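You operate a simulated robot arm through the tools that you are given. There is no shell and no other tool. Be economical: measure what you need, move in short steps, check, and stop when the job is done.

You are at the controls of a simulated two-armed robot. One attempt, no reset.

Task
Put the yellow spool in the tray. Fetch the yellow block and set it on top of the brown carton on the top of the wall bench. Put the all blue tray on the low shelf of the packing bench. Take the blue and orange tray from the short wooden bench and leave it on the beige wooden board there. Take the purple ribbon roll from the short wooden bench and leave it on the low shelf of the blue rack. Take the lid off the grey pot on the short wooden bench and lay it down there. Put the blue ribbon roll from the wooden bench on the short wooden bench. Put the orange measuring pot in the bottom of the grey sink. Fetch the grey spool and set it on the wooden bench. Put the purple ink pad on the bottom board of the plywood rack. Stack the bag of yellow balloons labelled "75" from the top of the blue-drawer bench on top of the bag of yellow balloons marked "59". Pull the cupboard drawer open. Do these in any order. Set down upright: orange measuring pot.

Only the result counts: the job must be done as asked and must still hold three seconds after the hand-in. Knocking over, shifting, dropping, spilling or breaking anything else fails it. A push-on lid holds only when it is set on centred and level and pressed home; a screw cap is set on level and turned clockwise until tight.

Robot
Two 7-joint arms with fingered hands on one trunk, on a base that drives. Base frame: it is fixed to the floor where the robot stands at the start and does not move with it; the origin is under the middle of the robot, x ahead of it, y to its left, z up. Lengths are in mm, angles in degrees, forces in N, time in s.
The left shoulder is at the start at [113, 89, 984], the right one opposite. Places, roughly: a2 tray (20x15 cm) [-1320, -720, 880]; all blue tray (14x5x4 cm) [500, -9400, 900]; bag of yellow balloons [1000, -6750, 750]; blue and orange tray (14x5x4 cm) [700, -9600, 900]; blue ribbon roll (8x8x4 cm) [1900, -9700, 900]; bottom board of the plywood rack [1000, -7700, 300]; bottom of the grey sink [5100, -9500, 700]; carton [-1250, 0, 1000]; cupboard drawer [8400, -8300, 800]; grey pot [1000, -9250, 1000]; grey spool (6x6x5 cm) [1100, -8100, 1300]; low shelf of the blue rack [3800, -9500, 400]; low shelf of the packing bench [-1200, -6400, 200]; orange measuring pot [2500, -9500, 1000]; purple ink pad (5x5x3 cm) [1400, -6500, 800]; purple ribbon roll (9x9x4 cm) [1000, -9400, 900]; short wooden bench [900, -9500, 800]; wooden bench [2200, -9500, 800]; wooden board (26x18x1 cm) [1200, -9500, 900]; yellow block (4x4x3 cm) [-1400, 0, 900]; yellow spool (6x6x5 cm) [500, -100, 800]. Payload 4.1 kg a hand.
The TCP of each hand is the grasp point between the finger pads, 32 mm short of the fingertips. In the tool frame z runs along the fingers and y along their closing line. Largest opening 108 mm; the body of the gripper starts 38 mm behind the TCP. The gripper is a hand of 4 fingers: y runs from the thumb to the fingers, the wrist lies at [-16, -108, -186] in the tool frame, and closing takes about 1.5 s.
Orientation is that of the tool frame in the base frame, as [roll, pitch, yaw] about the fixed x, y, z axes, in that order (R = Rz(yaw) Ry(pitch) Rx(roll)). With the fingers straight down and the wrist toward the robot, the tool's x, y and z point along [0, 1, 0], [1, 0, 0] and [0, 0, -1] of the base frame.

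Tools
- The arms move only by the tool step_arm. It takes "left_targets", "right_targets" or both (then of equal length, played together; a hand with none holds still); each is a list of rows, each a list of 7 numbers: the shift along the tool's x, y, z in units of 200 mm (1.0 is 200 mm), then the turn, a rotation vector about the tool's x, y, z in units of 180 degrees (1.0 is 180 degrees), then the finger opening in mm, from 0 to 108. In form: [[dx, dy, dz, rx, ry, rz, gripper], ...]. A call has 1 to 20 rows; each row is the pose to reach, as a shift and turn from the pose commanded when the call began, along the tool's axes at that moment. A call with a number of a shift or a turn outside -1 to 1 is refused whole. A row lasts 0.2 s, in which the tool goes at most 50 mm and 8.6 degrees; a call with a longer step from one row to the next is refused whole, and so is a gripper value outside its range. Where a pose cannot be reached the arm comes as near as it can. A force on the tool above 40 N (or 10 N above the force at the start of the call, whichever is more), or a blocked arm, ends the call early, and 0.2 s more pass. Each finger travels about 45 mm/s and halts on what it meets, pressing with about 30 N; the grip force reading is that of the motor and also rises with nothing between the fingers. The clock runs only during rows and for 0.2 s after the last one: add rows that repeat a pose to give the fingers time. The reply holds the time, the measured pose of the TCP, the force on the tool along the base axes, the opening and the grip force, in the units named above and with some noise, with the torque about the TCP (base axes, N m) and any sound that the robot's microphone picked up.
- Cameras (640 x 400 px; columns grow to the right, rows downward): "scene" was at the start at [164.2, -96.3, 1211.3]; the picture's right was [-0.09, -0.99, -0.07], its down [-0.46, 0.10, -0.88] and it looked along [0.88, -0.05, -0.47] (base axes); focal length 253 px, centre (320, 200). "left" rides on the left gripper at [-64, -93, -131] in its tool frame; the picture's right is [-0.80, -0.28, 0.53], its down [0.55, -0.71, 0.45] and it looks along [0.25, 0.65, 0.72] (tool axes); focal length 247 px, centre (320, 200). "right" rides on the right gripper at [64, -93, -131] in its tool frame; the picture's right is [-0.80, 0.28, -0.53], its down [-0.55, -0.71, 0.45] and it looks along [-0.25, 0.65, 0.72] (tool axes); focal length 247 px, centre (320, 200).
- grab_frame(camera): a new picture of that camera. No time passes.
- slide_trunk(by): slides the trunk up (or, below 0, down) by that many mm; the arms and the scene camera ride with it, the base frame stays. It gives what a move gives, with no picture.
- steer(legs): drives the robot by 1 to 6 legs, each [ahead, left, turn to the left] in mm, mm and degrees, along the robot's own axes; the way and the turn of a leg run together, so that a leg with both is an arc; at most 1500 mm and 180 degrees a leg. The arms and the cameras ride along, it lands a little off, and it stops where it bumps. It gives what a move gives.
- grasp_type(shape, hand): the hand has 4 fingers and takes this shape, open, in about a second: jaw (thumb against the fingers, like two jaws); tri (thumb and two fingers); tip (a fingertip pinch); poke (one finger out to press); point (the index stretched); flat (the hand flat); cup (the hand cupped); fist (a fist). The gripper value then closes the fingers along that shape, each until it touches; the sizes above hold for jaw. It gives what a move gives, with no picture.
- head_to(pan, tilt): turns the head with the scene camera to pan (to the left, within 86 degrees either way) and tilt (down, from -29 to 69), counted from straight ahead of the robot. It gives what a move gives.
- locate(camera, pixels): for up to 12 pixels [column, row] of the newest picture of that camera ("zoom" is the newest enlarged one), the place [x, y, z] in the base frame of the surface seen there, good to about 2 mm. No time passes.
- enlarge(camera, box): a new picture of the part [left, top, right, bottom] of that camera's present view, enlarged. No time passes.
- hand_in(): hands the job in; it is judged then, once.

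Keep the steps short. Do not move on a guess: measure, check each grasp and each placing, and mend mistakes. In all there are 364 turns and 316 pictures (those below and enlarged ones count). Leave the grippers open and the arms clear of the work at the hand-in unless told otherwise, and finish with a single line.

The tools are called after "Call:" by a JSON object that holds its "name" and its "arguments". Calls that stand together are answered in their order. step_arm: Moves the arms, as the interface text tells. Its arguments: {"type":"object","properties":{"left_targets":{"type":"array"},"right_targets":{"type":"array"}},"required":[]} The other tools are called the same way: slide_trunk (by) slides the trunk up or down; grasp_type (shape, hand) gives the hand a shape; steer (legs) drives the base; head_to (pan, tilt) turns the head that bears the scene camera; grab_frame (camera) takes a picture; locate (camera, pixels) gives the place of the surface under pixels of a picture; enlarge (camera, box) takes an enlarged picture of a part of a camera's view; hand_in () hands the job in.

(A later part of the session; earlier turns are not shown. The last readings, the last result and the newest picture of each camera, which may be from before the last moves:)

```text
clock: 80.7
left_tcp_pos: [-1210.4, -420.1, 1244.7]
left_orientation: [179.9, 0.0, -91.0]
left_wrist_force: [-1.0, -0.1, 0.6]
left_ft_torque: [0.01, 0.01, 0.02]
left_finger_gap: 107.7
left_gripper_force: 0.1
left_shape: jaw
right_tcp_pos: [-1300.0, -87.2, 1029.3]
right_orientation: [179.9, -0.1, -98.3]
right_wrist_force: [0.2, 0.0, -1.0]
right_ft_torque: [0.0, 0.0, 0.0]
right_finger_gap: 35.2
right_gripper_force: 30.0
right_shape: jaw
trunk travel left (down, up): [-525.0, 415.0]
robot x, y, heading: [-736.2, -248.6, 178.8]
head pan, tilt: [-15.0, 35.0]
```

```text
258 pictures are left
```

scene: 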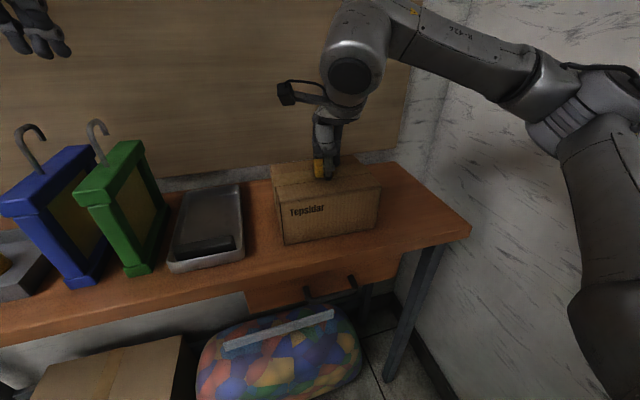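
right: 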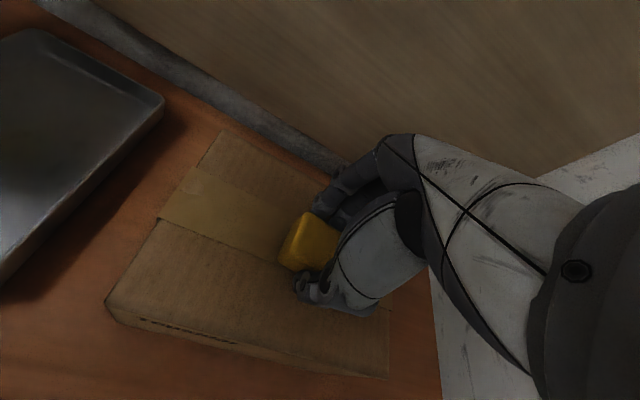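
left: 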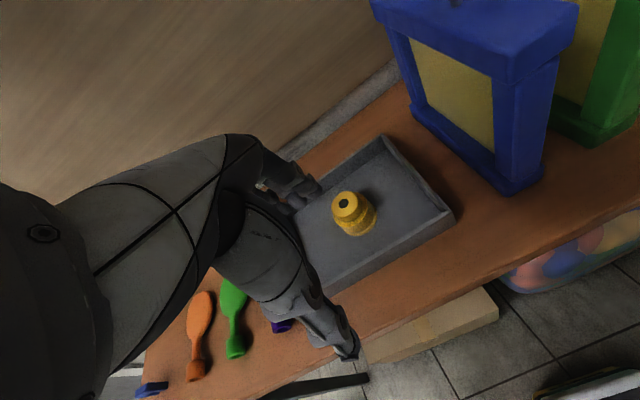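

About 4 mm above. I lower gently, open and rise.

Call:
{"name": "step_arm", "arguments": {"right_targets": [[0, 0, 0.015, 0, 0, 0, 5], [0, 0, 0.019, 0, 0, 0, 20], [0, 0, 0.019, 0, 0, 0, 45], [0, 0, 0.019, 0, 0, 0, 60], [0, 0, 0.019, 0, 0, 0, 60], [0, 0, 0.019, 0, 0, 0, 60], [0, 0, -0.15, 0, 0, 0, 60], [0, 0, -0.35, 0, 0, 0, 60], [0, 0, -0.55, 0, 0, 0, 80], [0, 0, -0.75, 0, 0, 0, 108], [0, 0, -0.75, 0, 0, 0, 108]]}}

Call:
{"name": "grab_frame", "arguments": {"camera": "scene"}}

```text
clock: 83.1
left_tcp_pos: [-1210.6, -419.2, 1244.6]
left_orientation: [-179.9, 0.1, -90.9]
left_wrist_force: [0.1, 0.0, -0.1]
left_ft_torque: [-0.02, -0.04, 0.01]
left_finger_gap: 107.6
left_gripper_force: 0.0
left_shape: jaw
right_tcp_pos: [-1301.2, -84.4, 1178.0]
right_orientation: [179.9, -0.1, -98.1]
right_wrist_force: [-0.4, -0.4, 0.2]
right_ft_torque: [-0.02, -0.06, -0.02]
right_finger_gap: 107.7
right_gripper_force: 0.0
right_shape: jaw
trunk travel left (down, up): [-525.0, 415.0]
robot x, y, heading: [-738.0, -247.8, 179.0]
head pan, tilt: [-15.0, 35.0]
```

```text
257 pictures are left
```

scene: 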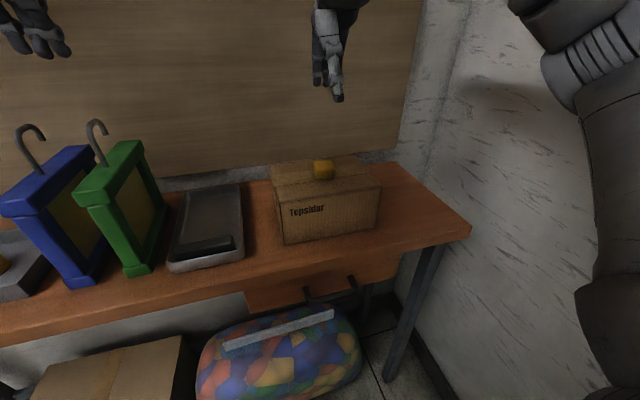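

The block rests on the carton. I pull the right hand back, back away, and turn toward -y to look down the aisle.

Call:
{"name": "step_arm", "arguments": {"right_targets": [[-0.1, -0.15, 0, 0, 0, 0, 108], [-0.2, -0.3, 0, 0, 0, -0.015, 108], [-0.3, -0.45, 0, 0, 0, -0.039, 108], [-0.4, -0.5, 0, 0, 0, -0.039, 108], [-0.5, -0.5, 0, 0, 0, -0.039, 108]]}}

Call:
{"name": "steer", "arguments": {"legs": [[-350, 0, 0], [0, 0, 90]]}}

Call:
{"name": "head_to", "arguments": {"pan": 0, "tilt": 15}}

Call:
{"name": "grab_frame", "arguments": {"camera": "scene"}}

```text
clock: 84.3
left_tcp_pos: [-1210.2, -419.0, 1245.1]
left_orientation: [179.9, 0.0, -90.9]
left_wrist_force: [0.1, -0.5, -0.1]
left_ft_torque: [0.0, 0.01, -0.02]
left_finger_gap: 107.9
left_gripper_force: 0.0
left_shape: jaw
right_tcp_pos: [-1187.0, -0.4, 1178.5]
right_orientation: [-180.0, 0.0, -91.3]
right_wrist_force: [-0.4, 0.3, 0.5]
right_ft_torque: [-0.02, 0.01, 0.0]
right_finger_gap: 107.8
right_gripper_force: 0.1
right_shape: jaw
trunk travel left (down, up): [-525.0, 415.0]
robot x, y, heading: [-740.6, -246.6, 178.5]
head pan, tilt: [-15.0, 35.0]
```

```text
clock: 90.4
left_tcp_pos: [-200.6, -732.1, 1244.0]
left_orientation: [-180.0, 0.0, -1.0]
left_wrist_force: [0.3, -0.1, 0.1]
left_ft_torque: [0.01, 0.04, -0.02]
left_finger_gap: 107.9
left_gripper_force: 0.0
left_shape: jaw
right_tcp_pos: [-619.5, -709.3, 1178.9]
right_orientation: [179.9, -0.1, -1.3]
right_wrist_force: [0.3, -0.4, -0.2]
right_ft_torque: [0.0, -0.01, 0.0]
right_finger_gap: 107.9
right_gripper_force: 0.0
right_shape: jaw
trunk travel left (down, up): [-525.0, 415.0]
robot x, y, heading: [-373.4, -256.8, -91.0]
head pan, tilt: [-15.0, 35.0]
```

```text
clock: 91.3
left_tcp_pos: [-200.7, -733.3, 1245.5]
left_orientation: [179.9, 0.0, -1.0]
left_wrist_force: [0.0, -0.3, -0.5]
left_ft_torque: [0.01, -0.03, 0.03]
left_finger_gap: 107.8
left_gripper_force: 0.0
left_shape: jaw
right_tcp_pos: [-618.1, -710.0, 1178.2]
right_orientation: [179.9, -0.1, -1.2]
right_wrist_force: [-0.4, -0.2, 0.8]
right_ft_torque: [0.04, 0.0, -0.01]
right_finger_gap: 107.3
right_gripper_force: 0.0
right_shape: jaw
trunk travel left (down, up): [-525.0, 415.0]
robot x, y, heading: [-370.7, -259.4, -91.1]
head pan, tilt: [0.0, 15.0]
```

```text
256 pictures are left
```

scene: 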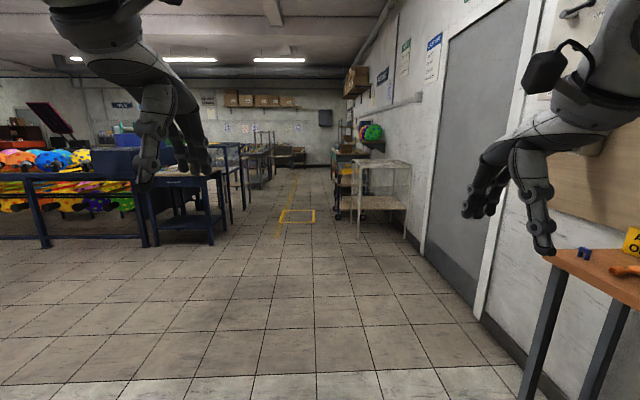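

I measure the aisle.

Call:
{"name": "locate", "arguments": {"camera": "scene", "pixels": [[212, 243], [225, 178], [248, 207], [359, 237], [280, 222], [315, 222], [337, 213], [272, 180], [300, 165], [352, 168], [270, 160], [243, 175]]}}

```text
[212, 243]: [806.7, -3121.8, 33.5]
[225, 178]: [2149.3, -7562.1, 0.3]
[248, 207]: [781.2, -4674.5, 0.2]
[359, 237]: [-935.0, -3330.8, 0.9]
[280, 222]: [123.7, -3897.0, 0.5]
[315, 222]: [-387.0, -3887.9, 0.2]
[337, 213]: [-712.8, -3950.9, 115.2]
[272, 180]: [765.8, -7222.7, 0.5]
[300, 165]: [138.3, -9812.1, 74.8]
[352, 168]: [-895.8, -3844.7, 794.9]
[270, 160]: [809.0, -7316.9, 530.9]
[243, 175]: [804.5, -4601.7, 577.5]
```

The aisle from x ≈ -700 to 780 is clear down to y ≈ -9800. I drive down to y ≈ -5800 along x ≈ 0.

Call:
{"name": "steer", "arguments": {"legs": [[1400, 370, 1], [1500, 0, 0], [1500, 0, 0], [1200, 0, 0]]}}

Call:
{"name": "grab_frame", "arguments": {"camera": "scene"}}

```text
clock: 118.3
left_tcp_pos: [329.0, -6349.9, 1246.0]
left_orientation: [180.0, 0.0, 2.4]
left_wrist_force: [-0.3, -0.1, 0.5]
left_ft_torque: [0.01, 0.02, -0.02]
left_finger_gap: 107.7
left_gripper_force: 0.0
left_shape: jaw
right_tcp_pos: [-89.6, -6351.9, 1179.0]
right_orientation: [179.9, -0.1, 2.1]
right_wrist_force: [0.3, 0.4, -1.2]
right_ft_torque: [0.0, 0.0, 0.01]
right_finger_gap: 107.5
right_gripper_force: 0.0
right_shape: jaw
trunk travel left (down, up): [-525.0, 415.0]
robot x, y, heading: [131.2, -5886.6, -87.9]
head pan, tilt: [0.0, 15.0]
```

```text
255 pictures are left
```

scene: 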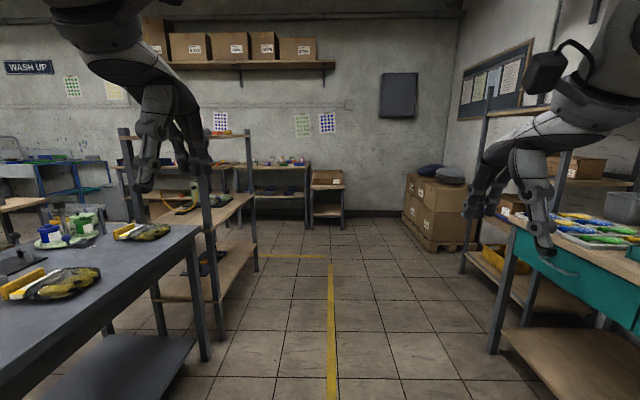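

The blue-drawer bench with the yellow bags is on the left, the plywood rack next, the packing bench on the right. I look left more closely.

Call:
{"name": "head_to", "arguments": {"pan": 50, "tilt": 25}}

Call:
{"name": "grab_frame", "arguments": {"camera": "scene"}}

Call:
{"name": "head_to", "arguments": {"pan": 20, "tilt": 15}}

Call:
{"name": "enlarge", "arguments": {"camera": "scene", "box": [160, 100, 480, 300]}}

```text
clock: 119.5
left_tcp_pos: [329.3, -6351.2, 1244.3]
left_orientation: [179.9, -0.1, 2.4]
left_wrist_force: [0.6, -0.4, 0.1]
left_ft_torque: [-0.01, 0.0, 0.0]
left_finger_gap: 107.9
left_gripper_force: 0.1
left_shape: jaw
right_tcp_pos: [-89.0, -6351.9, 1178.2]
right_orientation: [179.9, 0.0, 2.1]
right_wrist_force: [0.0, -0.2, 0.3]
right_ft_torque: [-0.04, 0.0, -0.02]
right_finger_gap: 107.6
right_gripper_force: 0.0
right_shape: jaw
trunk travel left (down, up): [-525.0, 415.0]
robot x, y, heading: [130.1, -5886.8, -87.9]
head pan, tilt: [50.0, 25.0]
```

```text
254 pictures are left
```

scene: 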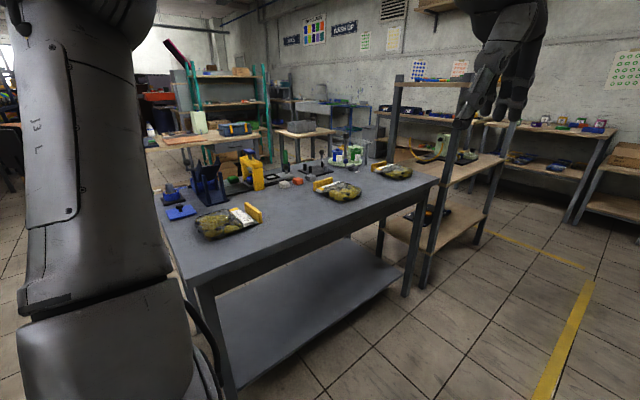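

```text
clock: 120.5
left_tcp_pos: [329.1, -6349.6, 1244.8]
left_orientation: [179.9, 0.0, 2.3]
left_wrist_force: [0.0, 0.6, -0.7]
left_ft_torque: [0.04, 0.01, 0.0]
left_finger_gap: 107.8
left_gripper_force: 0.0
left_shape: jaw
right_tcp_pos: [-89.7, -6352.3, 1179.0]
right_orientation: [179.9, 0.0, 2.2]
right_wrist_force: [0.4, 0.5, -0.1]
right_ft_torque: [0.02, 0.03, 0.04]
right_finger_gap: 107.7
right_gripper_force: 0.1
right_shape: jaw
trunk travel left (down, up): [-525.0, 415.0]
robot x, y, heading: [130.7, -5882.9, -87.9]
head pan, tilt: [20.0, 15.0]
```

```text
2.00 times, centred on (320, 200) of scene
```

zoom: 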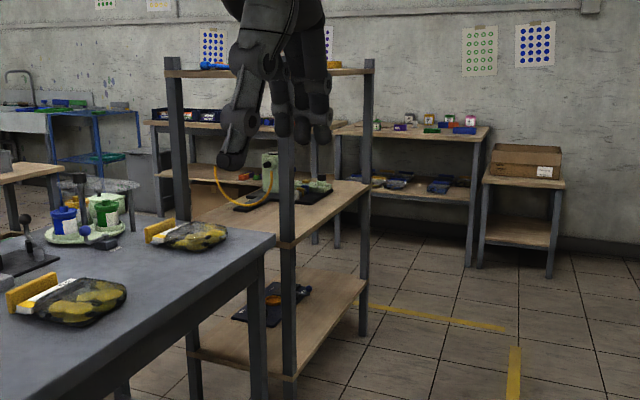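

Call:
{"name": "locate", "arguments": {"camera": "zoom", "pixels": [[270, 238], [250, 395], [65, 300], [195, 235], [100, 275], [165, 232], [20, 295], [290, 385], [360, 330], [430, 265], [365, 65], [90, 240]]}}

Call:
{"name": "head_to", "arguments": {"pan": 55, "tilt": 30}}

Call:
{"name": "enlarge", "arguments": {"camera": "scene", "box": [140, 100, 460, 300]}}

```text
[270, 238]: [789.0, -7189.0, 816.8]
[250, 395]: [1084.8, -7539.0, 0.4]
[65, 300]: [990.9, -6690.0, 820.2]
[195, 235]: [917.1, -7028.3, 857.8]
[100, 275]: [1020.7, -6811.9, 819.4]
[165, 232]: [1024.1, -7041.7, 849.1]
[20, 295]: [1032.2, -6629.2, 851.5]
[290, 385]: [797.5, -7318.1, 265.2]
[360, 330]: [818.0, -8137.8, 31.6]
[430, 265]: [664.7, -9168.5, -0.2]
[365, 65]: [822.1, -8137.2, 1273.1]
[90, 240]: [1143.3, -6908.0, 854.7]
```

```text
clock: 121.5
left_tcp_pos: [329.0, -6350.4, 1246.6]
left_orientation: [179.9, -0.1, 2.3]
left_wrist_force: [0.1, 0.2, -0.3]
left_ft_torque: [0.01, -0.02, 0.0]
left_finger_gap: 108.1
left_gripper_force: 0.1
left_shape: jaw
right_tcp_pos: [-89.4, -6353.0, 1178.5]
right_orientation: [179.9, -0.1, 2.1]
right_wrist_force: [-1.5, 0.1, 0.1]
right_ft_torque: [0.04, 0.0, -0.01]
right_finger_gap: 107.8
right_gripper_force: 0.0
right_shape: jaw
trunk travel left (down, up): [-525.0, 415.0]
robot x, y, heading: [129.0, -5885.4, -88.1]
head pan, tilt: [55.0, 30.0]
```

```text
2.00 times, centred on (300, 200) of scene
```

zoom: 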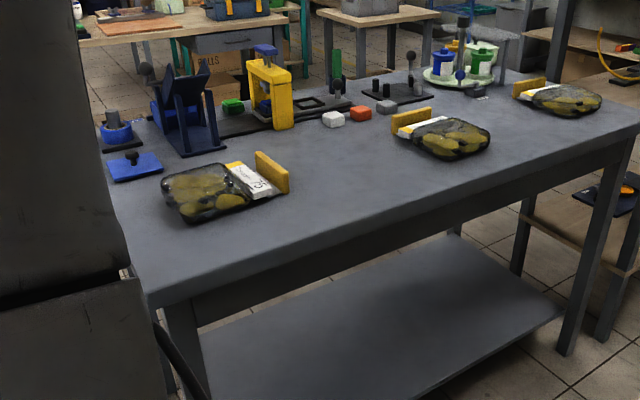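

Call:
{"name": "enlarge", "arguments": {"camera": "scene", "box": [210, 165, 300, 220]}}

Call:
{"name": "enlarge", "arguments": {"camera": "scene", "box": [330, 140, 450, 190]}}

Call:
{"name": "locate", "arguments": {"camera": "scene", "pixels": [[245, 200], [225, 205], [260, 185], [270, 192], [283, 188], [363, 165], [378, 170], [345, 160], [420, 148], [400, 146], [215, 250], [190, 185]]}}

```text
7.11 times, centred on (255, 192) of scene
```

zoom: 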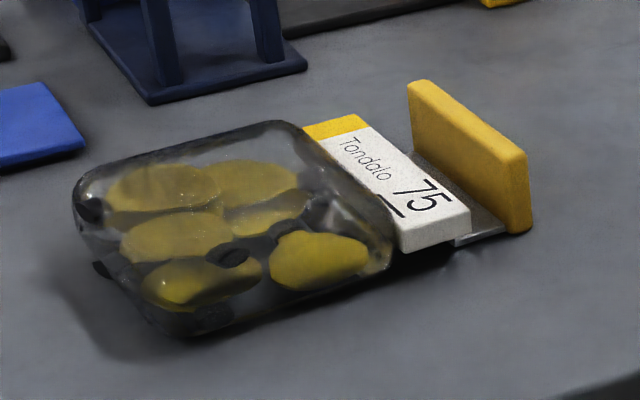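

```text
5.33 times, centred on (390, 165) of scene
```

zoom: 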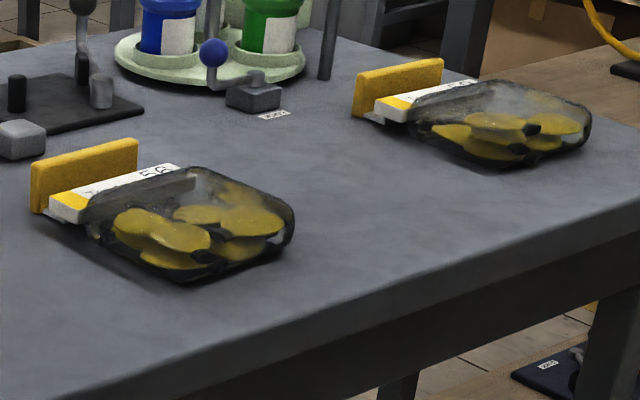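

```text
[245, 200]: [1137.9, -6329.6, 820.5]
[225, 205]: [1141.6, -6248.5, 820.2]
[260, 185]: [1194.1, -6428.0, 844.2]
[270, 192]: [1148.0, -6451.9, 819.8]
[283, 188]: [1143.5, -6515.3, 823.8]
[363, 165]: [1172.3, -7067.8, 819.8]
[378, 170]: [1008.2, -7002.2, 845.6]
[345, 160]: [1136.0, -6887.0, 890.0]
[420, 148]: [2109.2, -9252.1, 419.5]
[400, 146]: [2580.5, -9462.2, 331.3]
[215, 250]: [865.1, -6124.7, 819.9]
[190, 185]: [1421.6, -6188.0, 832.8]
```

Bag 75 is the nearest; the middle one looks like 59 or 56. I drive next to the bench facing it (+x) and look again.

Call:
{"name": "steer", "arguments": {"legs": [[600, 0, 0], [0, 0, 88], [150, 0, 0]]}}

Call:
{"name": "head_to", "arguments": {"pan": 0, "tilt": 35}}

Call:
{"name": "grab_frame", "arguments": {"camera": "scene"}}

```text
clock: 129.6
left_tcp_pos: [777.4, -6264.7, 1245.0]
left_orientation: [180.0, 0.0, 93.2]
left_wrist_force: [-0.4, 0.1, -0.1]
left_ft_torque: [-0.03, 0.05, 0.0]
left_finger_gap: 107.7
left_gripper_force: 0.1
left_shape: jaw
right_tcp_pos: [784.9, -6683.4, 1178.8]
right_orientation: [179.9, -0.1, 93.1]
right_wrist_force: [0.1, -0.2, -0.5]
right_ft_torque: [0.01, 0.0, 0.0]
right_finger_gap: 107.6
right_gripper_force: 0.0
right_shape: jaw
trunk travel left (down, up): [-525.0, 415.0]
robot x, y, heading: [313.0, -6469.3, 3.0]
head pan, tilt: [55.0, 30.0]
```

```text
clock: 130.8
left_tcp_pos: [776.3, -6265.1, 1245.2]
left_orientation: [179.9, 0.0, 93.3]
left_wrist_force: [0.0, -0.2, 1.3]
left_ft_torque: [-0.01, 0.0, 0.0]
left_finger_gap: 108.0
left_gripper_force: 0.0
left_shape: jaw
right_tcp_pos: [784.3, -6684.1, 1178.2]
right_orientation: [179.9, -0.1, 93.0]
right_wrist_force: [0.1, 0.1, -0.2]
right_ft_torque: [-0.01, 0.0, -0.03]
right_finger_gap: 107.9
right_gripper_force: 0.1
right_shape: jaw
trunk travel left (down, up): [-525.0, 415.0]
robot x, y, heading: [319.0, -6471.9, 2.8]
head pan, tilt: [0.0, 35.0]
```

```text
249 pictures are left
```

scene: 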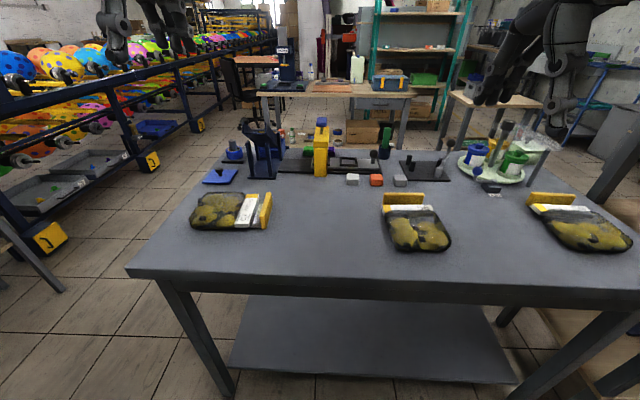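

Call:
{"name": "enlarge", "arguments": {"camera": "scene", "box": [370, 180, 470, 255]}}

Call:
{"name": "enlarge", "arguments": {"camera": "scene", "box": [520, 180, 640, 260]}}

Call:
{"name": "enlarge", "arguments": {"camera": "scene", "box": [180, 120, 300, 240]}}

Call:
{"name": "locate", "arguments": {"camera": "scene", "pixels": [[195, 200], [235, 200], [235, 228], [195, 225], [215, 212], [252, 210], [266, 210], [387, 203], [418, 202], [395, 245], [445, 240], [415, 228]]}}

Call:
{"name": "locate", "arguments": {"camera": "scene", "pixels": [[130, 270], [340, 285], [404, 198], [264, 226], [220, 175], [262, 175], [352, 180], [376, 180], [400, 180], [320, 170], [485, 185], [550, 200]]}}

```text
5.33 times, centred on (420, 218) of scene
```

zoom: 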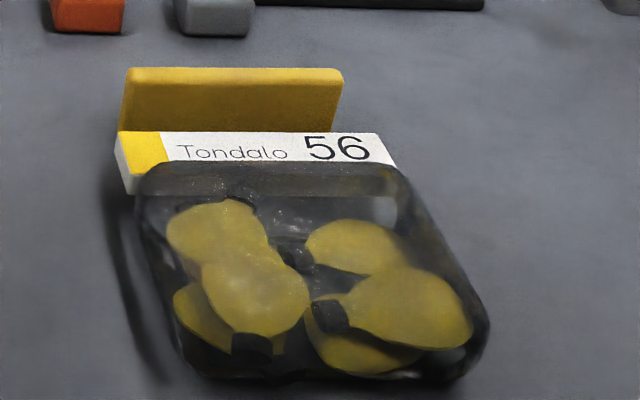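

```text
5.00 times, centred on (580, 220) of scene
```

zoom: 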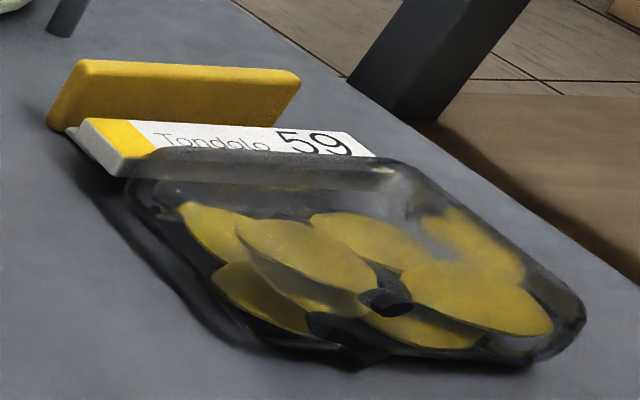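

```text
3.33 times, centred on (240, 180) of scene
```

zoom: 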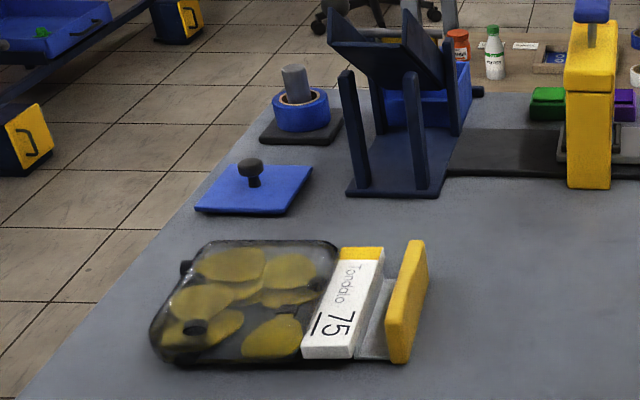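

```text
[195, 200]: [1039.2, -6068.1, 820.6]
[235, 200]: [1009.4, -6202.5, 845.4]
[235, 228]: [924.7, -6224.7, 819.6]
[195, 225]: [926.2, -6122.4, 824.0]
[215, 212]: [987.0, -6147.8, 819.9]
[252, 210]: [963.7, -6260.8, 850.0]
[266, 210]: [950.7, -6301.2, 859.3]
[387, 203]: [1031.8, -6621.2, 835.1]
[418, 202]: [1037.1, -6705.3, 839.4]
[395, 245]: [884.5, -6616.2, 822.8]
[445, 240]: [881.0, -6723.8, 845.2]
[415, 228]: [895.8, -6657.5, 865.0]
```

```text
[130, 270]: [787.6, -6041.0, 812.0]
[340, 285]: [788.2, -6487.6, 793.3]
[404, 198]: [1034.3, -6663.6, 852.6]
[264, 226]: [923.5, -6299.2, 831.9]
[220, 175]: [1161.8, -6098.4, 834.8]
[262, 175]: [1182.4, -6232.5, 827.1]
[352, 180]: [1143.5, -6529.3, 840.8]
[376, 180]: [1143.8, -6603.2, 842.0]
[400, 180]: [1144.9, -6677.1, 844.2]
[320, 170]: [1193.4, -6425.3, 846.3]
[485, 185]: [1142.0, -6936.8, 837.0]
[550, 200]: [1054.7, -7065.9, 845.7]
```

Labels: 75 left, 56 middle, 59 right. The bags have an upright yellow bar I can grip. To grip bag 75's bar (closing along y) with the left hand, I reposition at about (420,-5960) heading -55.

Call:
{"name": "steer", "arguments": {"legs": [[80, 500, 0], [0, 0, -58]]}}

Call:
{"name": "head_to", "arguments": {"pan": 20, "tilt": 40}}

Call:
{"name": "grab_frame", "arguments": {"camera": "scene"}}

```text
clock: 136.4
left_tcp_pos: [778.4, -6269.7, 1245.0]
left_orientation: [179.9, 0.0, 33.4]
left_wrist_force: [0.4, -0.2, 0.5]
left_ft_torque: [0.02, 0.0, -0.01]
left_finger_gap: 107.8
left_gripper_force: 0.1
left_shape: jaw
right_tcp_pos: [420.5, -6489.7, 1177.7]
right_orientation: [179.9, 0.0, 33.2]
right_wrist_force: [-0.9, -0.4, 0.5]
right_ft_torque: [-0.04, 0.01, 0.02]
right_finger_gap: 107.9
right_gripper_force: 0.1
right_shape: jaw
trunk travel left (down, up): [-525.0, 415.0]
robot x, y, heading: [365.7, -5974.5, -56.6]
head pan, tilt: [0.0, 35.0]
```

```text
clock: 137.2
left_tcp_pos: [778.9, -6270.9, 1244.9]
left_orientation: [179.8, 0.0, 33.4]
left_wrist_force: [0.5, -0.2, 0.3]
left_ft_torque: [0.0, -0.01, 0.0]
left_finger_gap: 107.9
left_gripper_force: 0.1
left_shape: jaw
right_tcp_pos: [418.8, -6487.9, 1179.1]
right_orientation: [179.9, -0.2, 33.2]
right_wrist_force: [0.2, 0.2, -0.6]
right_ft_torque: [-0.01, -0.01, 0.0]
right_finger_gap: 107.9
right_gripper_force: 0.0
right_shape: jaw
trunk travel left (down, up): [-525.0, 415.0]
robot x, y, heading: [369.6, -5973.8, -56.7]
head pan, tilt: [20.0, 40.0]
```

```text
245 pictures are left
```

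scene: 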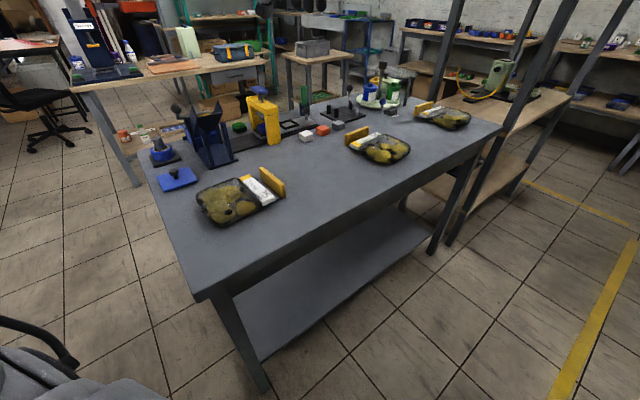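

Call:
{"name": "enlarge", "arguments": {"camera": "scene", "box": [185, 155, 305, 230]}}

Call:
{"name": "locate", "arguments": {"camera": "zoom", "pixels": [[400, 65], [520, 145], [530, 175], [455, 110], [395, 85], [480, 185], [495, 190], [325, 110], [455, 190], [470, 225], [250, 150], [170, 250]]}}

```text
5.33 times, centred on (245, 192) of scene
```

zoom: 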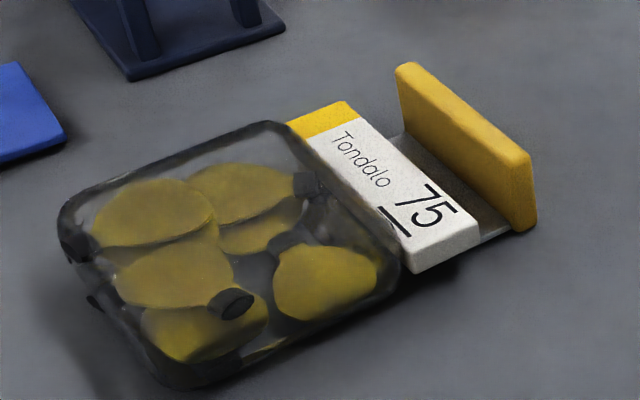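

```text
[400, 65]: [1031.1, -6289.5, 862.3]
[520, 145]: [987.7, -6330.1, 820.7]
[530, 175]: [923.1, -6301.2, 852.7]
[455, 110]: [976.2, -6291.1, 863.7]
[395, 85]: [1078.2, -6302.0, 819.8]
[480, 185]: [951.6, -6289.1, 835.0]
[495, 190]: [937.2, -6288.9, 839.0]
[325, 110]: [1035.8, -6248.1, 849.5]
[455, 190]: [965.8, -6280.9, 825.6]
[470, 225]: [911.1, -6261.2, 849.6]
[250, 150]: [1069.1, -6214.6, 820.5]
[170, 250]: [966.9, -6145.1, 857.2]
```

The bar: x 918–1034, y -6289…-6302, top z 863; gap to the label 26 mm. I bring the left hand above it, turned so that it closes along y, opening 34.

Call:
{"name": "step_arm", "arguments": {"left_targets": [[0.108, 0.092, 0.136, 0, 0, 0.0265, 100], [0.215, 0.185, 0.271, 0, 0, 0.053, 90], [0.323, 0.277, 0.407, 0, 0, 0.0795, 80], [0.431, 0.37, 0.543, 0, 0, 0.106, 70], [0.539, 0.462, 0.679, 0, 0, 0.1326, 60], [0.646, 0.555, 0.814, 0, 0, 0.159, 50], [0.754, 0.647, 0.95, 0, 0, 0.1856, 40], [0.754, 0.647, 0.95, 0, 0, 0.1856, 34], [0.754, 0.647, 0.95, 0, 0, 0.1856, 34]]}}

Call:
{"name": "grab_frame", "arguments": {"camera": "scene"}}

Call:
{"name": "grab_frame", "arguments": {"camera": "left"}}

```text
clock: 139.2
left_tcp_pos: [973.4, -6293.9, 1053.5]
left_orientation: [179.9, 0.0, 0.0]
left_wrist_force: [0.0, -0.3, -0.6]
left_ft_torque: [0.03, 0.03, -0.01]
left_finger_gap: 34.3
left_gripper_force: 0.1
left_shape: jaw
right_tcp_pos: [419.3, -6488.5, 1178.6]
right_orientation: [179.8, 0.0, 33.1]
right_wrist_force: [0.7, 1.0, 0.5]
right_ft_torque: [0.02, -0.01, 0.02]
right_finger_gap: 107.7
right_gripper_force: 0.1
right_shape: jaw
trunk travel left (down, up): [-525.0, 415.0]
robot x, y, heading: [369.4, -5976.0, -57.2]
head pan, tilt: [20.0, 40.0]
```

```text
243 pictures are left
```

scene: 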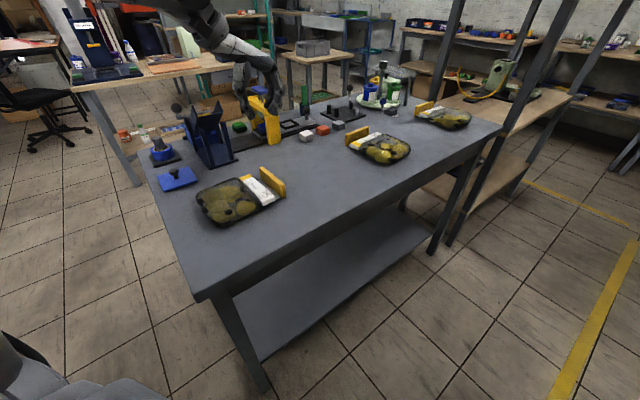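

```text
242 pictures are left
```

left: 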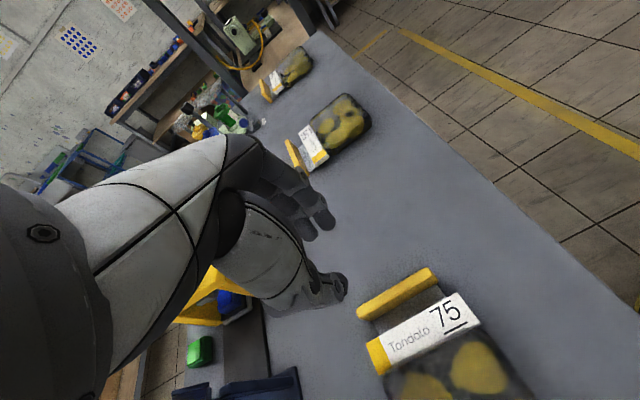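

I refine the bar position from the hand camera.

Call:
{"name": "enlarge", "arguments": {"camera": "left", "box": [320, 240, 500, 380]}}

Call:
{"name": "locate", "arguments": {"camera": "left", "pixels": [[365, 305], [395, 289], [428, 273], [362, 315], [435, 280], [400, 310], [372, 342], [440, 305], [385, 325]]}}

```text
2.86 times, centred on (410, 310) of left
```

zoom: 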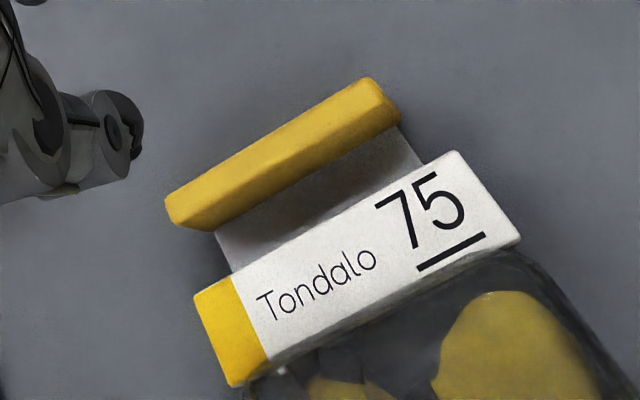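

```text
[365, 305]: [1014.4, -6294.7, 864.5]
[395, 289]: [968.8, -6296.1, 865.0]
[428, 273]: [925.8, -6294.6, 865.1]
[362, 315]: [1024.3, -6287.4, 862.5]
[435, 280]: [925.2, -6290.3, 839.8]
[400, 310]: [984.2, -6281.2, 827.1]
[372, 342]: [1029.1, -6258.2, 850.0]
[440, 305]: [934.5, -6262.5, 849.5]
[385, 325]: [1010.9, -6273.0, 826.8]
```

Aligned within 2 mm. I descend to z 874 and close.

Call:
{"name": "step_arm", "arguments": {"left_targets": [[0, 0.01, 0.2, 0, 0, 0, 34], [0, 0.01, 0.4, 0, 0, 0, 34], [0, 0.01, 0.6, 0, 0, 0, 34], [0, 0.01, 0.75, 0, 0, 0, 34], [0, 0.01, 0.83, 0, 0, 0, 34], [0, 0.01, 0.87, 0, 0, 0, 34], [0, 0.01, 0.895, 0, 0, 0, 34], [0, 0.01, 0.895, 0, 0, 0, 34]]}}

Call:
{"name": "enlarge", "arguments": {"camera": "left", "box": [220, 180, 460, 380]}}

Call:
{"name": "enlarge", "arguments": {"camera": "scene", "box": [185, 115, 325, 225]}}

```text
clock: 141.0
left_tcp_pos: [974.7, -6297.9, 876.2]
left_orientation: [179.9, 0.0, 0.0]
left_wrist_force: [0.6, 0.2, -0.5]
left_ft_torque: [0.03, -0.02, 0.03]
left_finger_gap: 34.1
left_gripper_force: 0.1
left_shape: jaw
right_tcp_pos: [419.5, -6489.4, 1178.7]
right_orientation: [179.9, -0.2, 33.2]
right_wrist_force: [0.1, 0.2, -0.4]
right_ft_torque: [0.02, -0.03, 0.0]
right_finger_gap: 107.7
right_gripper_force: 0.0
right_shape: jaw
trunk travel left (down, up): [-525.0, 415.0]
robot x, y, heading: [367.9, -5977.3, -56.9]
head pan, tilt: [20.0, 40.0]
```

```text
2.00 times, centred on (340, 280) of left
```

zoom: 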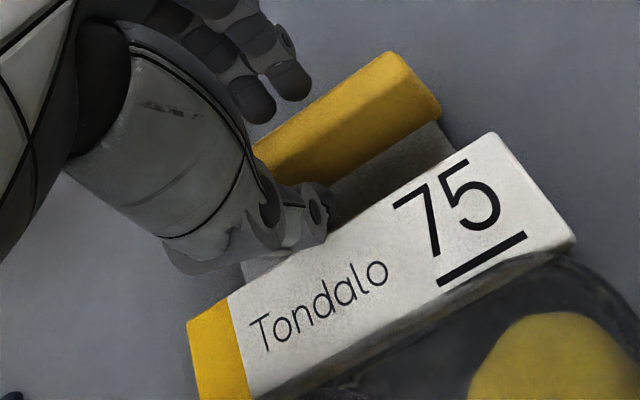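

```text
3.64 times, centred on (255, 170) of scene
```

zoom: 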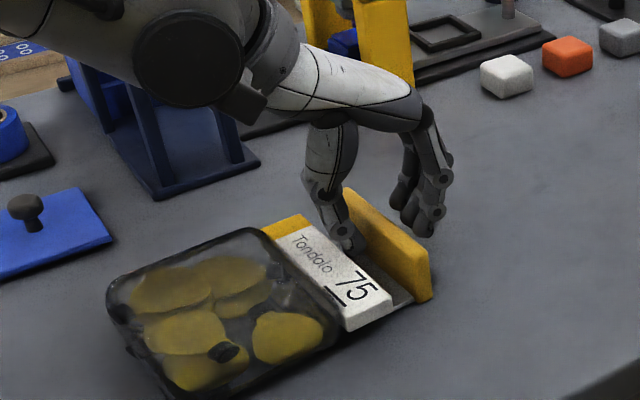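

The fingers straddle the bar without contact. Close.

Call:
{"name": "step_arm", "arguments": {"left_targets": [[0, 0, 0.01, 0, 0, 0, 20], [0, 0, 0.01, 0, 0, 0, 5], [0, 0, 0.01, 0, 0, 0, 0], [0, 0, 0.01, 0, 0, 0, 0], [0, 0, 0.01, 0, 0, 0, 0], [0, 0, 0.01, 0, 0, 0, 0]]}}

Call:
{"name": "enlarge", "arguments": {"camera": "left", "box": [220, 180, 460, 380]}}

```text
clock: 142.4
left_tcp_pos: [975.1, -6298.1, 873.6]
left_orientation: [179.8, 0.0, 0.0]
left_wrist_force: [0.5, 0.5, -0.3]
left_ft_torque: [-0.04, -0.03, -0.03]
left_finger_gap: 7.6
left_gripper_force: 29.9
left_shape: jaw
right_tcp_pos: [419.1, -6488.6, 1179.0]
right_orientation: [179.9, -0.1, 33.2]
right_wrist_force: [-0.3, 0.9, 0.0]
right_ft_torque: [-0.01, 0.0, 0.01]
right_finger_gap: 107.9
right_gripper_force: 0.1
right_shape: jaw
trunk travel left (down, up): [-525.0, 415.0]
robot x, y, heading: [368.9, -5978.3, -56.7]
head pan, tilt: [20.0, 40.0]
```

```text
2.00 times, centred on (340, 280) of left
```

zoom: 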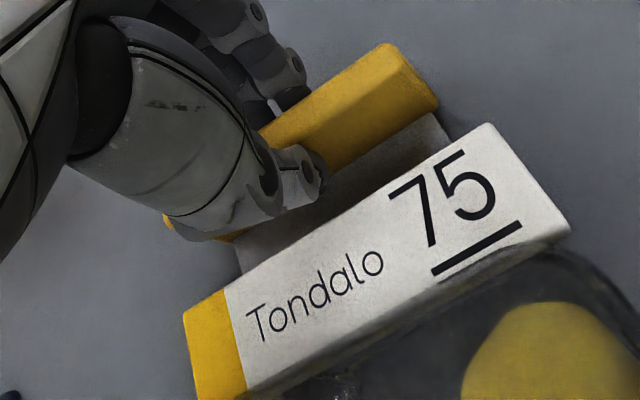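

Gripped. Lift 40 mm slowly and check.

Call:
{"name": "step_arm", "arguments": {"left_targets": [[0, 0, -0.05, 0, 0, 0, 0], [0, 0, -0.1, 0, 0, 0, 0], [0, 0, -0.15, 0, 0, 0, 0], [0, 0, -0.2, 0, 0, 0, 0], [0, 0, -0.2, 0, 0, 0, 0]]}}

Call:
{"name": "enlarge", "arguments": {"camera": "scene", "box": [165, 105, 325, 225]}}

```text
clock: 143.6
left_tcp_pos: [974.6, -6299.5, 914.1]
left_orientation: [179.8, 0.0, 0.0]
left_wrist_force: [-0.8, 0.4, -2.8]
left_ft_torque: [-0.29, -0.02, 0.03]
left_finger_gap: 7.4
left_gripper_force: 29.7
left_shape: jaw
right_tcp_pos: [420.1, -6488.0, 1179.0]
right_orientation: [179.9, -0.1, 33.2]
right_wrist_force: [-0.6, -0.1, 0.1]
right_ft_torque: [-0.02, -0.01, 0.01]
right_finger_gap: 107.5
right_gripper_force: 0.0
right_shape: jaw
trunk travel left (down, up): [-525.0, 415.0]
robot x, y, heading: [365.1, -5976.7, -56.9]
head pan, tilt: [20.0, 40.0]
```

```text
3.33 times, centred on (245, 165) of scene
```

zoom: 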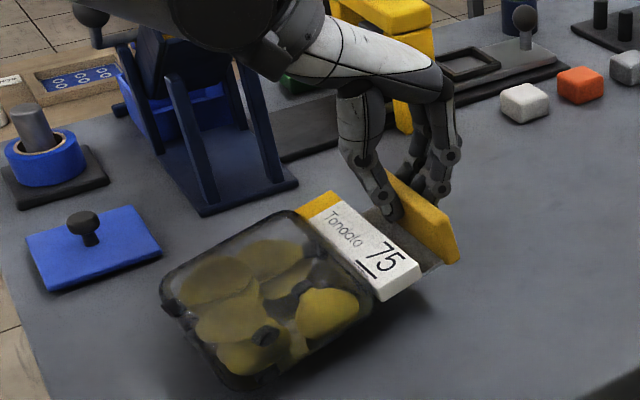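

Held level. I lift higher and bring it nearer the robot.

Call:
{"name": "step_arm", "arguments": {"left_targets": [[0, 0, -0.22, 0, 0, 0, 0], [-0.05, 0, -0.44, 0, 0, 0, 0], [-0.15, -0.03, -0.64, 0, 0, -0.03, 0], [-0.3, -0.06, -0.8, 0, 0, -0.07, 0], [-0.45, -0.1, -0.9, 0, 0, -0.11, 0], [-0.6, -0.13, -0.93, 0, 0, -0.15, 0], [-0.715, -0.15, -0.93, 0, 0, -0.183, 0], [-0.715, -0.15, -0.93, 0, 0, -0.183, 0]]}}

Call:
{"name": "steer", "arguments": {"legs": [[-80, 0, 0], [0, 0, -33], [1180, 0, 0]]}}

Call:
{"name": "grab_frame", "arguments": {"camera": "scene"}}

```text
clock: 145.4
left_tcp_pos: [833.8, -6266.6, 1101.6]
left_orientation: [-179.9, 0.1, 33.0]
left_wrist_force: [-0.3, -0.8, -2.2]
left_ft_torque: [-0.16, -0.14, 0.0]
left_finger_gap: 7.3
left_gripper_force: 30.0
left_shape: jaw
right_tcp_pos: [420.8, -6489.0, 1178.5]
right_orientation: [179.9, -0.2, 33.3]
right_wrist_force: [0.0, -0.3, 0.4]
right_ft_torque: [-0.01, 0.0, 0.01]
right_finger_gap: 107.6
right_gripper_force: 0.1
right_shape: jaw
trunk travel left (down, up): [-525.0, 415.0]
robot x, y, heading: [366.1, -5974.5, -56.9]
head pan, tilt: [20.0, 40.0]
```

```text
clock: 153.7
left_tcp_pos: [525.6, -7581.5, 1102.7]
left_orientation: [180.0, 0.0, -1.4]
left_wrist_force: [-0.3, -0.1, -2.1]
left_ft_torque: [-0.2, 0.02, 0.05]
left_finger_gap: 7.3
left_gripper_force: 30.2
left_shape: jaw
right_tcp_pos: [59.9, -7531.2, 1178.7]
right_orientation: [179.9, -0.1, -1.2]
right_wrist_force: [0.2, -0.2, 0.4]
right_ft_torque: [0.02, 0.03, 0.01]
right_finger_gap: 107.7
right_gripper_force: 0.1
right_shape: jaw
trunk travel left (down, up): [-525.0, 415.0]
robot x, y, heading: [305.7, -7079.5, -91.2]
head pan, tilt: [20.0, 40.0]
```

```text
236 pictures are left
```

scene: 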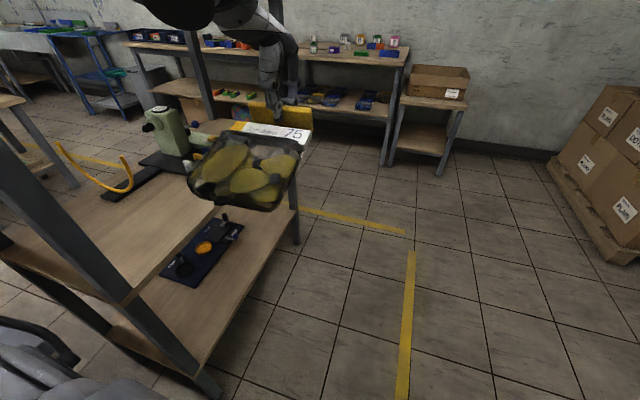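

I must not sweep the bag through the rack posts. I back up first, pull the right hand closer, then turn left.

Call:
{"name": "step_arm", "arguments": {"right_targets": [[0, -0.2, 0, 0, 0, 0, 108], [0, -0.4, 0, 0, 0, 0, 108], [0, -0.6, 0, 0, 0, 0, 108], [0, -0.75, 0, 0, 0, 0, 108]]}}

Call:
{"name": "steer", "arguments": {"legs": [[-280, 0, 0], [0, 0, 91], [0, -350, 0]]}}

Call:
{"name": "head_to", "arguments": {"pan": 5, "tilt": 35}}

Call:
{"name": "grab_frame", "arguments": {"camera": "scene"}}

```text
clock: 154.7
left_tcp_pos: [526.5, -7580.5, 1102.5]
left_orientation: [180.0, 0.1, -1.3]
left_wrist_force: [0.1, -0.1, -3.1]
left_ft_torque: [-0.21, -0.02, 0.01]
left_finger_gap: 7.3
left_gripper_force: 30.2
left_shape: jaw
right_tcp_pos: [61.9, -7379.9, 1178.4]
right_orientation: [179.8, -0.1, -1.3]
right_wrist_force: [-0.3, 0.8, 0.4]
right_ft_torque: [-0.01, 0.02, 0.0]
right_finger_gap: 107.7
right_gripper_force: 0.1
right_shape: jaw
trunk travel left (down, up): [-525.0, 415.0]
robot x, y, heading: [306.0, -7080.1, -91.0]
head pan, tilt: [20.0, 40.0]
```

```text
clock: 162.4
left_tcp_pos: [812.1, -6930.1, 1103.6]
left_orientation: [179.9, 0.0, 89.0]
left_wrist_force: [0.5, -0.7, -2.4]
left_ft_torque: [0.02, -0.22, 0.0]
left_finger_gap: 7.2
left_gripper_force: 30.5
left_shape: jaw
right_tcp_pos: [613.2, -7395.5, 1178.2]
right_orientation: [179.9, -0.1, 89.1]
right_wrist_force: [0.6, -0.2, -0.2]
right_ft_torque: [0.03, -0.01, 0.01]
right_finger_gap: 107.9
right_gripper_force: 0.1
right_shape: jaw
trunk travel left (down, up): [-525.0, 415.0]
robot x, y, heading: [312.4, -7151.2, -0.9]
head pan, tilt: [20.0, 40.0]
```

```text
clock: 163.1
left_tcp_pos: [811.0, -6930.3, 1104.1]
left_orientation: [-180.0, 0.2, 88.9]
left_wrist_force: [0.1, -0.1, -2.3]
left_ft_torque: [-0.02, -0.27, -0.02]
left_finger_gap: 7.3
left_gripper_force: 30.1
left_shape: jaw
right_tcp_pos: [613.6, -7395.8, 1179.5]
right_orientation: [179.9, 0.0, 89.1]
right_wrist_force: [0.8, 0.4, -0.3]
right_ft_torque: [0.0, -0.01, -0.02]
right_finger_gap: 108.1
right_gripper_force: 0.3
right_shape: jaw
trunk travel left (down, up): [-525.0, 415.0]
robot x, y, heading: [311.8, -7153.2, -0.6]
head pan, tilt: [5.0, 35.0]
```

```text
235 pictures are left
```

scene: 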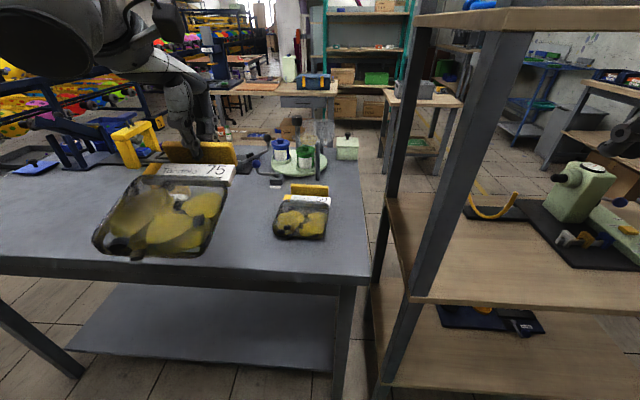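

Call:
{"name": "enlarge", "arguments": {"camera": "scene", "box": [255, 170, 355, 250]}}

Call:
{"name": "locate", "arguments": {"camera": "zoom", "pixels": [[290, 60], [440, 60], [365, 60], [140, 390], [440, 395], [285, 300], [160, 250], [450, 250], [230, 145], [455, 145], [300, 245], [390, 250]]}}

Call:
{"name": "locate", "arguments": {"camera": "scene", "pixels": [[95, 245], [215, 230], [120, 245], [155, 215], [195, 175], [165, 150], [235, 150], [200, 215], [275, 190], [300, 180]]}}

```text
5.00 times, centred on (305, 210) of scene
```

zoom: 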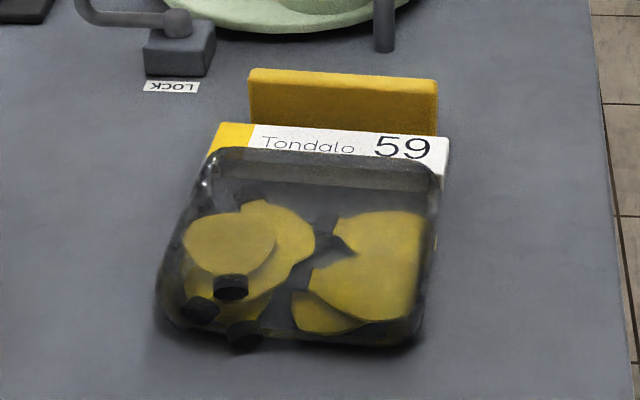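

```text
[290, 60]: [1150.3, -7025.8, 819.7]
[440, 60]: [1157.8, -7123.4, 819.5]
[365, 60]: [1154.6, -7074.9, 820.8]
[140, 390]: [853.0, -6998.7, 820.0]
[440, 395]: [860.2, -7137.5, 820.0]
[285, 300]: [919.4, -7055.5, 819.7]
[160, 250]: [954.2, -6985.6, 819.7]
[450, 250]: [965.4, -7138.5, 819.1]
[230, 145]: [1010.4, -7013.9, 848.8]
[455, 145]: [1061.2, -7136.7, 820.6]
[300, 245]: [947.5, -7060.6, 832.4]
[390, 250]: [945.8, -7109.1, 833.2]
```

```text
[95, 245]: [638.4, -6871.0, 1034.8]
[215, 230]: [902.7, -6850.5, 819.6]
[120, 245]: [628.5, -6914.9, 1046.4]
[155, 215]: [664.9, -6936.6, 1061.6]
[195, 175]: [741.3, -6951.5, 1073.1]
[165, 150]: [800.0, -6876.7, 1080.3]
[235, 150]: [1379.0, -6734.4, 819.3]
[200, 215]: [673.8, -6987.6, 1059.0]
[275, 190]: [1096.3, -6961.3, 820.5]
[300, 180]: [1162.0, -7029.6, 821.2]
```

Call:
{"name": "locate", "arguments": {"camera": "zoom", "pixels": [[255, 72], [343, 74], [432, 80], [345, 100], [240, 140], [420, 140], [445, 165], [205, 165], [165, 310], [290, 345], [415, 335], [300, 165]]}}

```text
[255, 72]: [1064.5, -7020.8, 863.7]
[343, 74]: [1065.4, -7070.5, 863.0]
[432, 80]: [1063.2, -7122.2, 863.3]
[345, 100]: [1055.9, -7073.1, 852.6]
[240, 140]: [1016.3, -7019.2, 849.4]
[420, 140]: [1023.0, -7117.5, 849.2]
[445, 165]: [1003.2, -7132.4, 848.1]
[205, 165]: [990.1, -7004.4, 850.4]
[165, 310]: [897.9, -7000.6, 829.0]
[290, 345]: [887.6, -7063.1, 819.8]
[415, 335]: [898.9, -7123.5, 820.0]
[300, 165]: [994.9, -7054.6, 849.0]
```

Bag 59: bar at x 1062, y centre -7070, top z 863. I move bag 75 over it at height.

Call:
{"name": "step_arm", "arguments": {"left_targets": [[-0.135, 0.15, 0, 0, 0, 0, 0], [-0.27, 0.3, 0, 0, 0, 0, 0], [-0.405, 0.45, 0, 0, 0, 0, 0], [-0.54, 0.6, 0, 0, 0, 0, 0], [-0.675, 0.75, 0, 0, 0, 0, 0], [-0.675, 0.9, 0, 0, 0, 0, 0], [-0.675, 1.0, 0, 0, 0, 0, 0], [-0.675, 1.0, 0, 0, 0, 0, 0]]}}

Call:
{"name": "step_arm", "arguments": {"left_targets": [[0, 0.1, 0.1, 0, 0, 0, 0], [0, 0.2, 0.25, 0, 0, 0, 0], [0, 0.25, 0.45, 0, 0, 0, 0], [0, 0.25, 0.6, 0, 0, 0, 0], [0, 0.25, 0.7, 0, 0, 0, 0], [0, 0.25, 0.7, 0, 0, 0, 0]]}}

Call:
{"name": "grab_frame", "arguments": {"camera": "scene"}}

Call:
{"name": "grab_frame", "arguments": {"camera": "left"}}

```text
clock: 164.9
left_tcp_pos: [920.6, -6980.4, 1112.6]
left_orientation: [179.8, 0.1, 88.8]
left_wrist_force: [-0.7, -0.5, -3.2]
left_ft_torque: [0.01, -0.29, -0.01]
left_finger_gap: 7.0
left_gripper_force: 30.0
left_shape: jaw
left hand out of reach, approached as far as the arm can: row 3, 4, 5, 6, 7, 8
right_tcp_pos: [612.3, -7397.2, 1179.2]
right_orientation: [179.9, -0.2, 89.1]
right_wrist_force: [0.2, -0.6, 0.4]
right_ft_torque: [0.01, -0.04, -0.03]
right_finger_gap: 108.0
right_gripper_force: 0.1
right_shape: jaw
trunk travel left (down, up): [-525.0, 415.0]
robot x, y, heading: [309.9, -7155.1, -1.0]
head pan, tilt: [5.0, 35.0]
```

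```text
clock: 166.3
left_tcp_pos: [944.4, -6971.3, 1044.8]
left_orientation: [179.8, 0.2, 88.8]
left_wrist_force: [0.3, 0.1, -3.1]
left_ft_torque: [0.0, -0.22, 0.01]
left_finger_gap: 6.8
left_gripper_force: 30.0
left_shape: jaw
left hand out of reach, approached as far as the arm can: row 1, 2, 3, 4, 5, 6
right_tcp_pos: [612.8, -7395.9, 1177.7]
right_orientation: [180.0, -0.1, 89.1]
right_wrist_force: [-0.7, 0.3, -0.5]
right_ft_torque: [-0.03, -0.03, 0.03]
right_finger_gap: 107.7
right_gripper_force: 0.1
right_shape: jaw
trunk travel left (down, up): [-525.0, 415.0]
robot x, y, heading: [307.2, -7151.1, -0.8]
head pan, tilt: [5.0, 35.0]
```

```text
233 pictures are left
```

scene: 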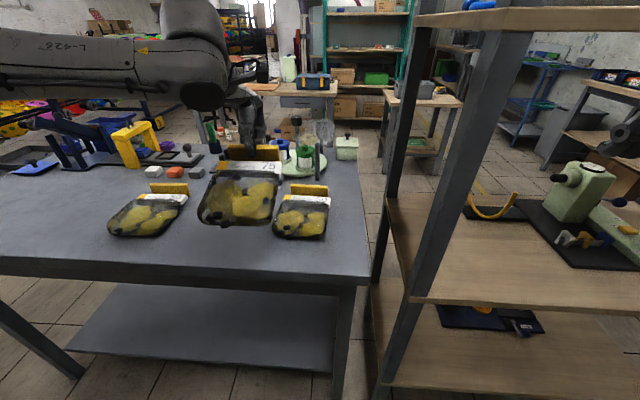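

```text
232 pictures are left
```

left: 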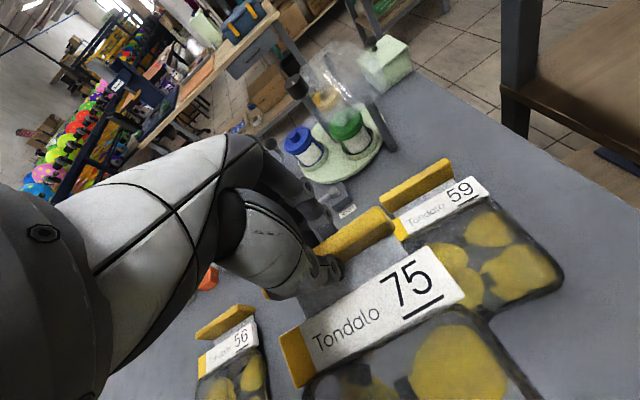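

Out of reach from here; I pull the right hand back and drive 130 mm closer.

Call:
{"name": "step_arm", "arguments": {"right_targets": [[0, -0.2, 0, 0, 0, 0, 108], [0, -0.4, 0, 0, 0, 0, 108], [0, -0.5, 0, 0, 0, 0, 108]]}}

Call:
{"name": "steer", "arguments": {"legs": [[130, 0, 0]]}}

```text
clock: 167.1
left_tcp_pos: [944.6, -6970.3, 1045.6]
left_orientation: [179.8, 0.3, 88.8]
left_wrist_force: [-0.4, 0.0, -2.1]
left_ft_torque: [0.02, -0.22, -0.02]
left_finger_gap: 6.8
left_gripper_force: 30.2
left_shape: jaw
right_tcp_pos: [510.8, -7393.7, 1178.9]
right_orientation: [179.9, -0.1, 89.1]
right_wrist_force: [-0.1, -0.1, -0.5]
right_ft_torque: [-0.02, -0.02, 0.03]
right_finger_gap: 107.8
right_gripper_force: 0.0
right_shape: jaw
trunk travel left (down, up): [-525.0, 415.0]
robot x, y, heading: [306.2, -7154.7, -0.7]
head pan, tilt: [5.0, 35.0]
```

```text
clock: 168.4
left_tcp_pos: [1077.1, -6969.9, 1044.5]
left_orientation: [179.9, 0.3, 88.9]
left_wrist_force: [-1.0, 0.3, -1.5]
left_ft_torque: [0.05, -0.23, -0.02]
left_finger_gap: 7.1
left_gripper_force: 30.1
left_shape: jaw
right_tcp_pos: [644.8, -7394.9, 1178.2]
right_orientation: [179.9, 0.0, 89.3]
right_wrist_force: [0.7, 0.0, 0.1]
right_ft_torque: [0.0, 0.02, -0.02]
right_finger_gap: 107.9
right_gripper_force: 0.0
right_shape: jaw
trunk travel left (down, up): [-525.0, 415.0]
robot x, y, heading: [441.7, -7154.1, -0.6]
head pan, tilt: [5.0, 35.0]
```

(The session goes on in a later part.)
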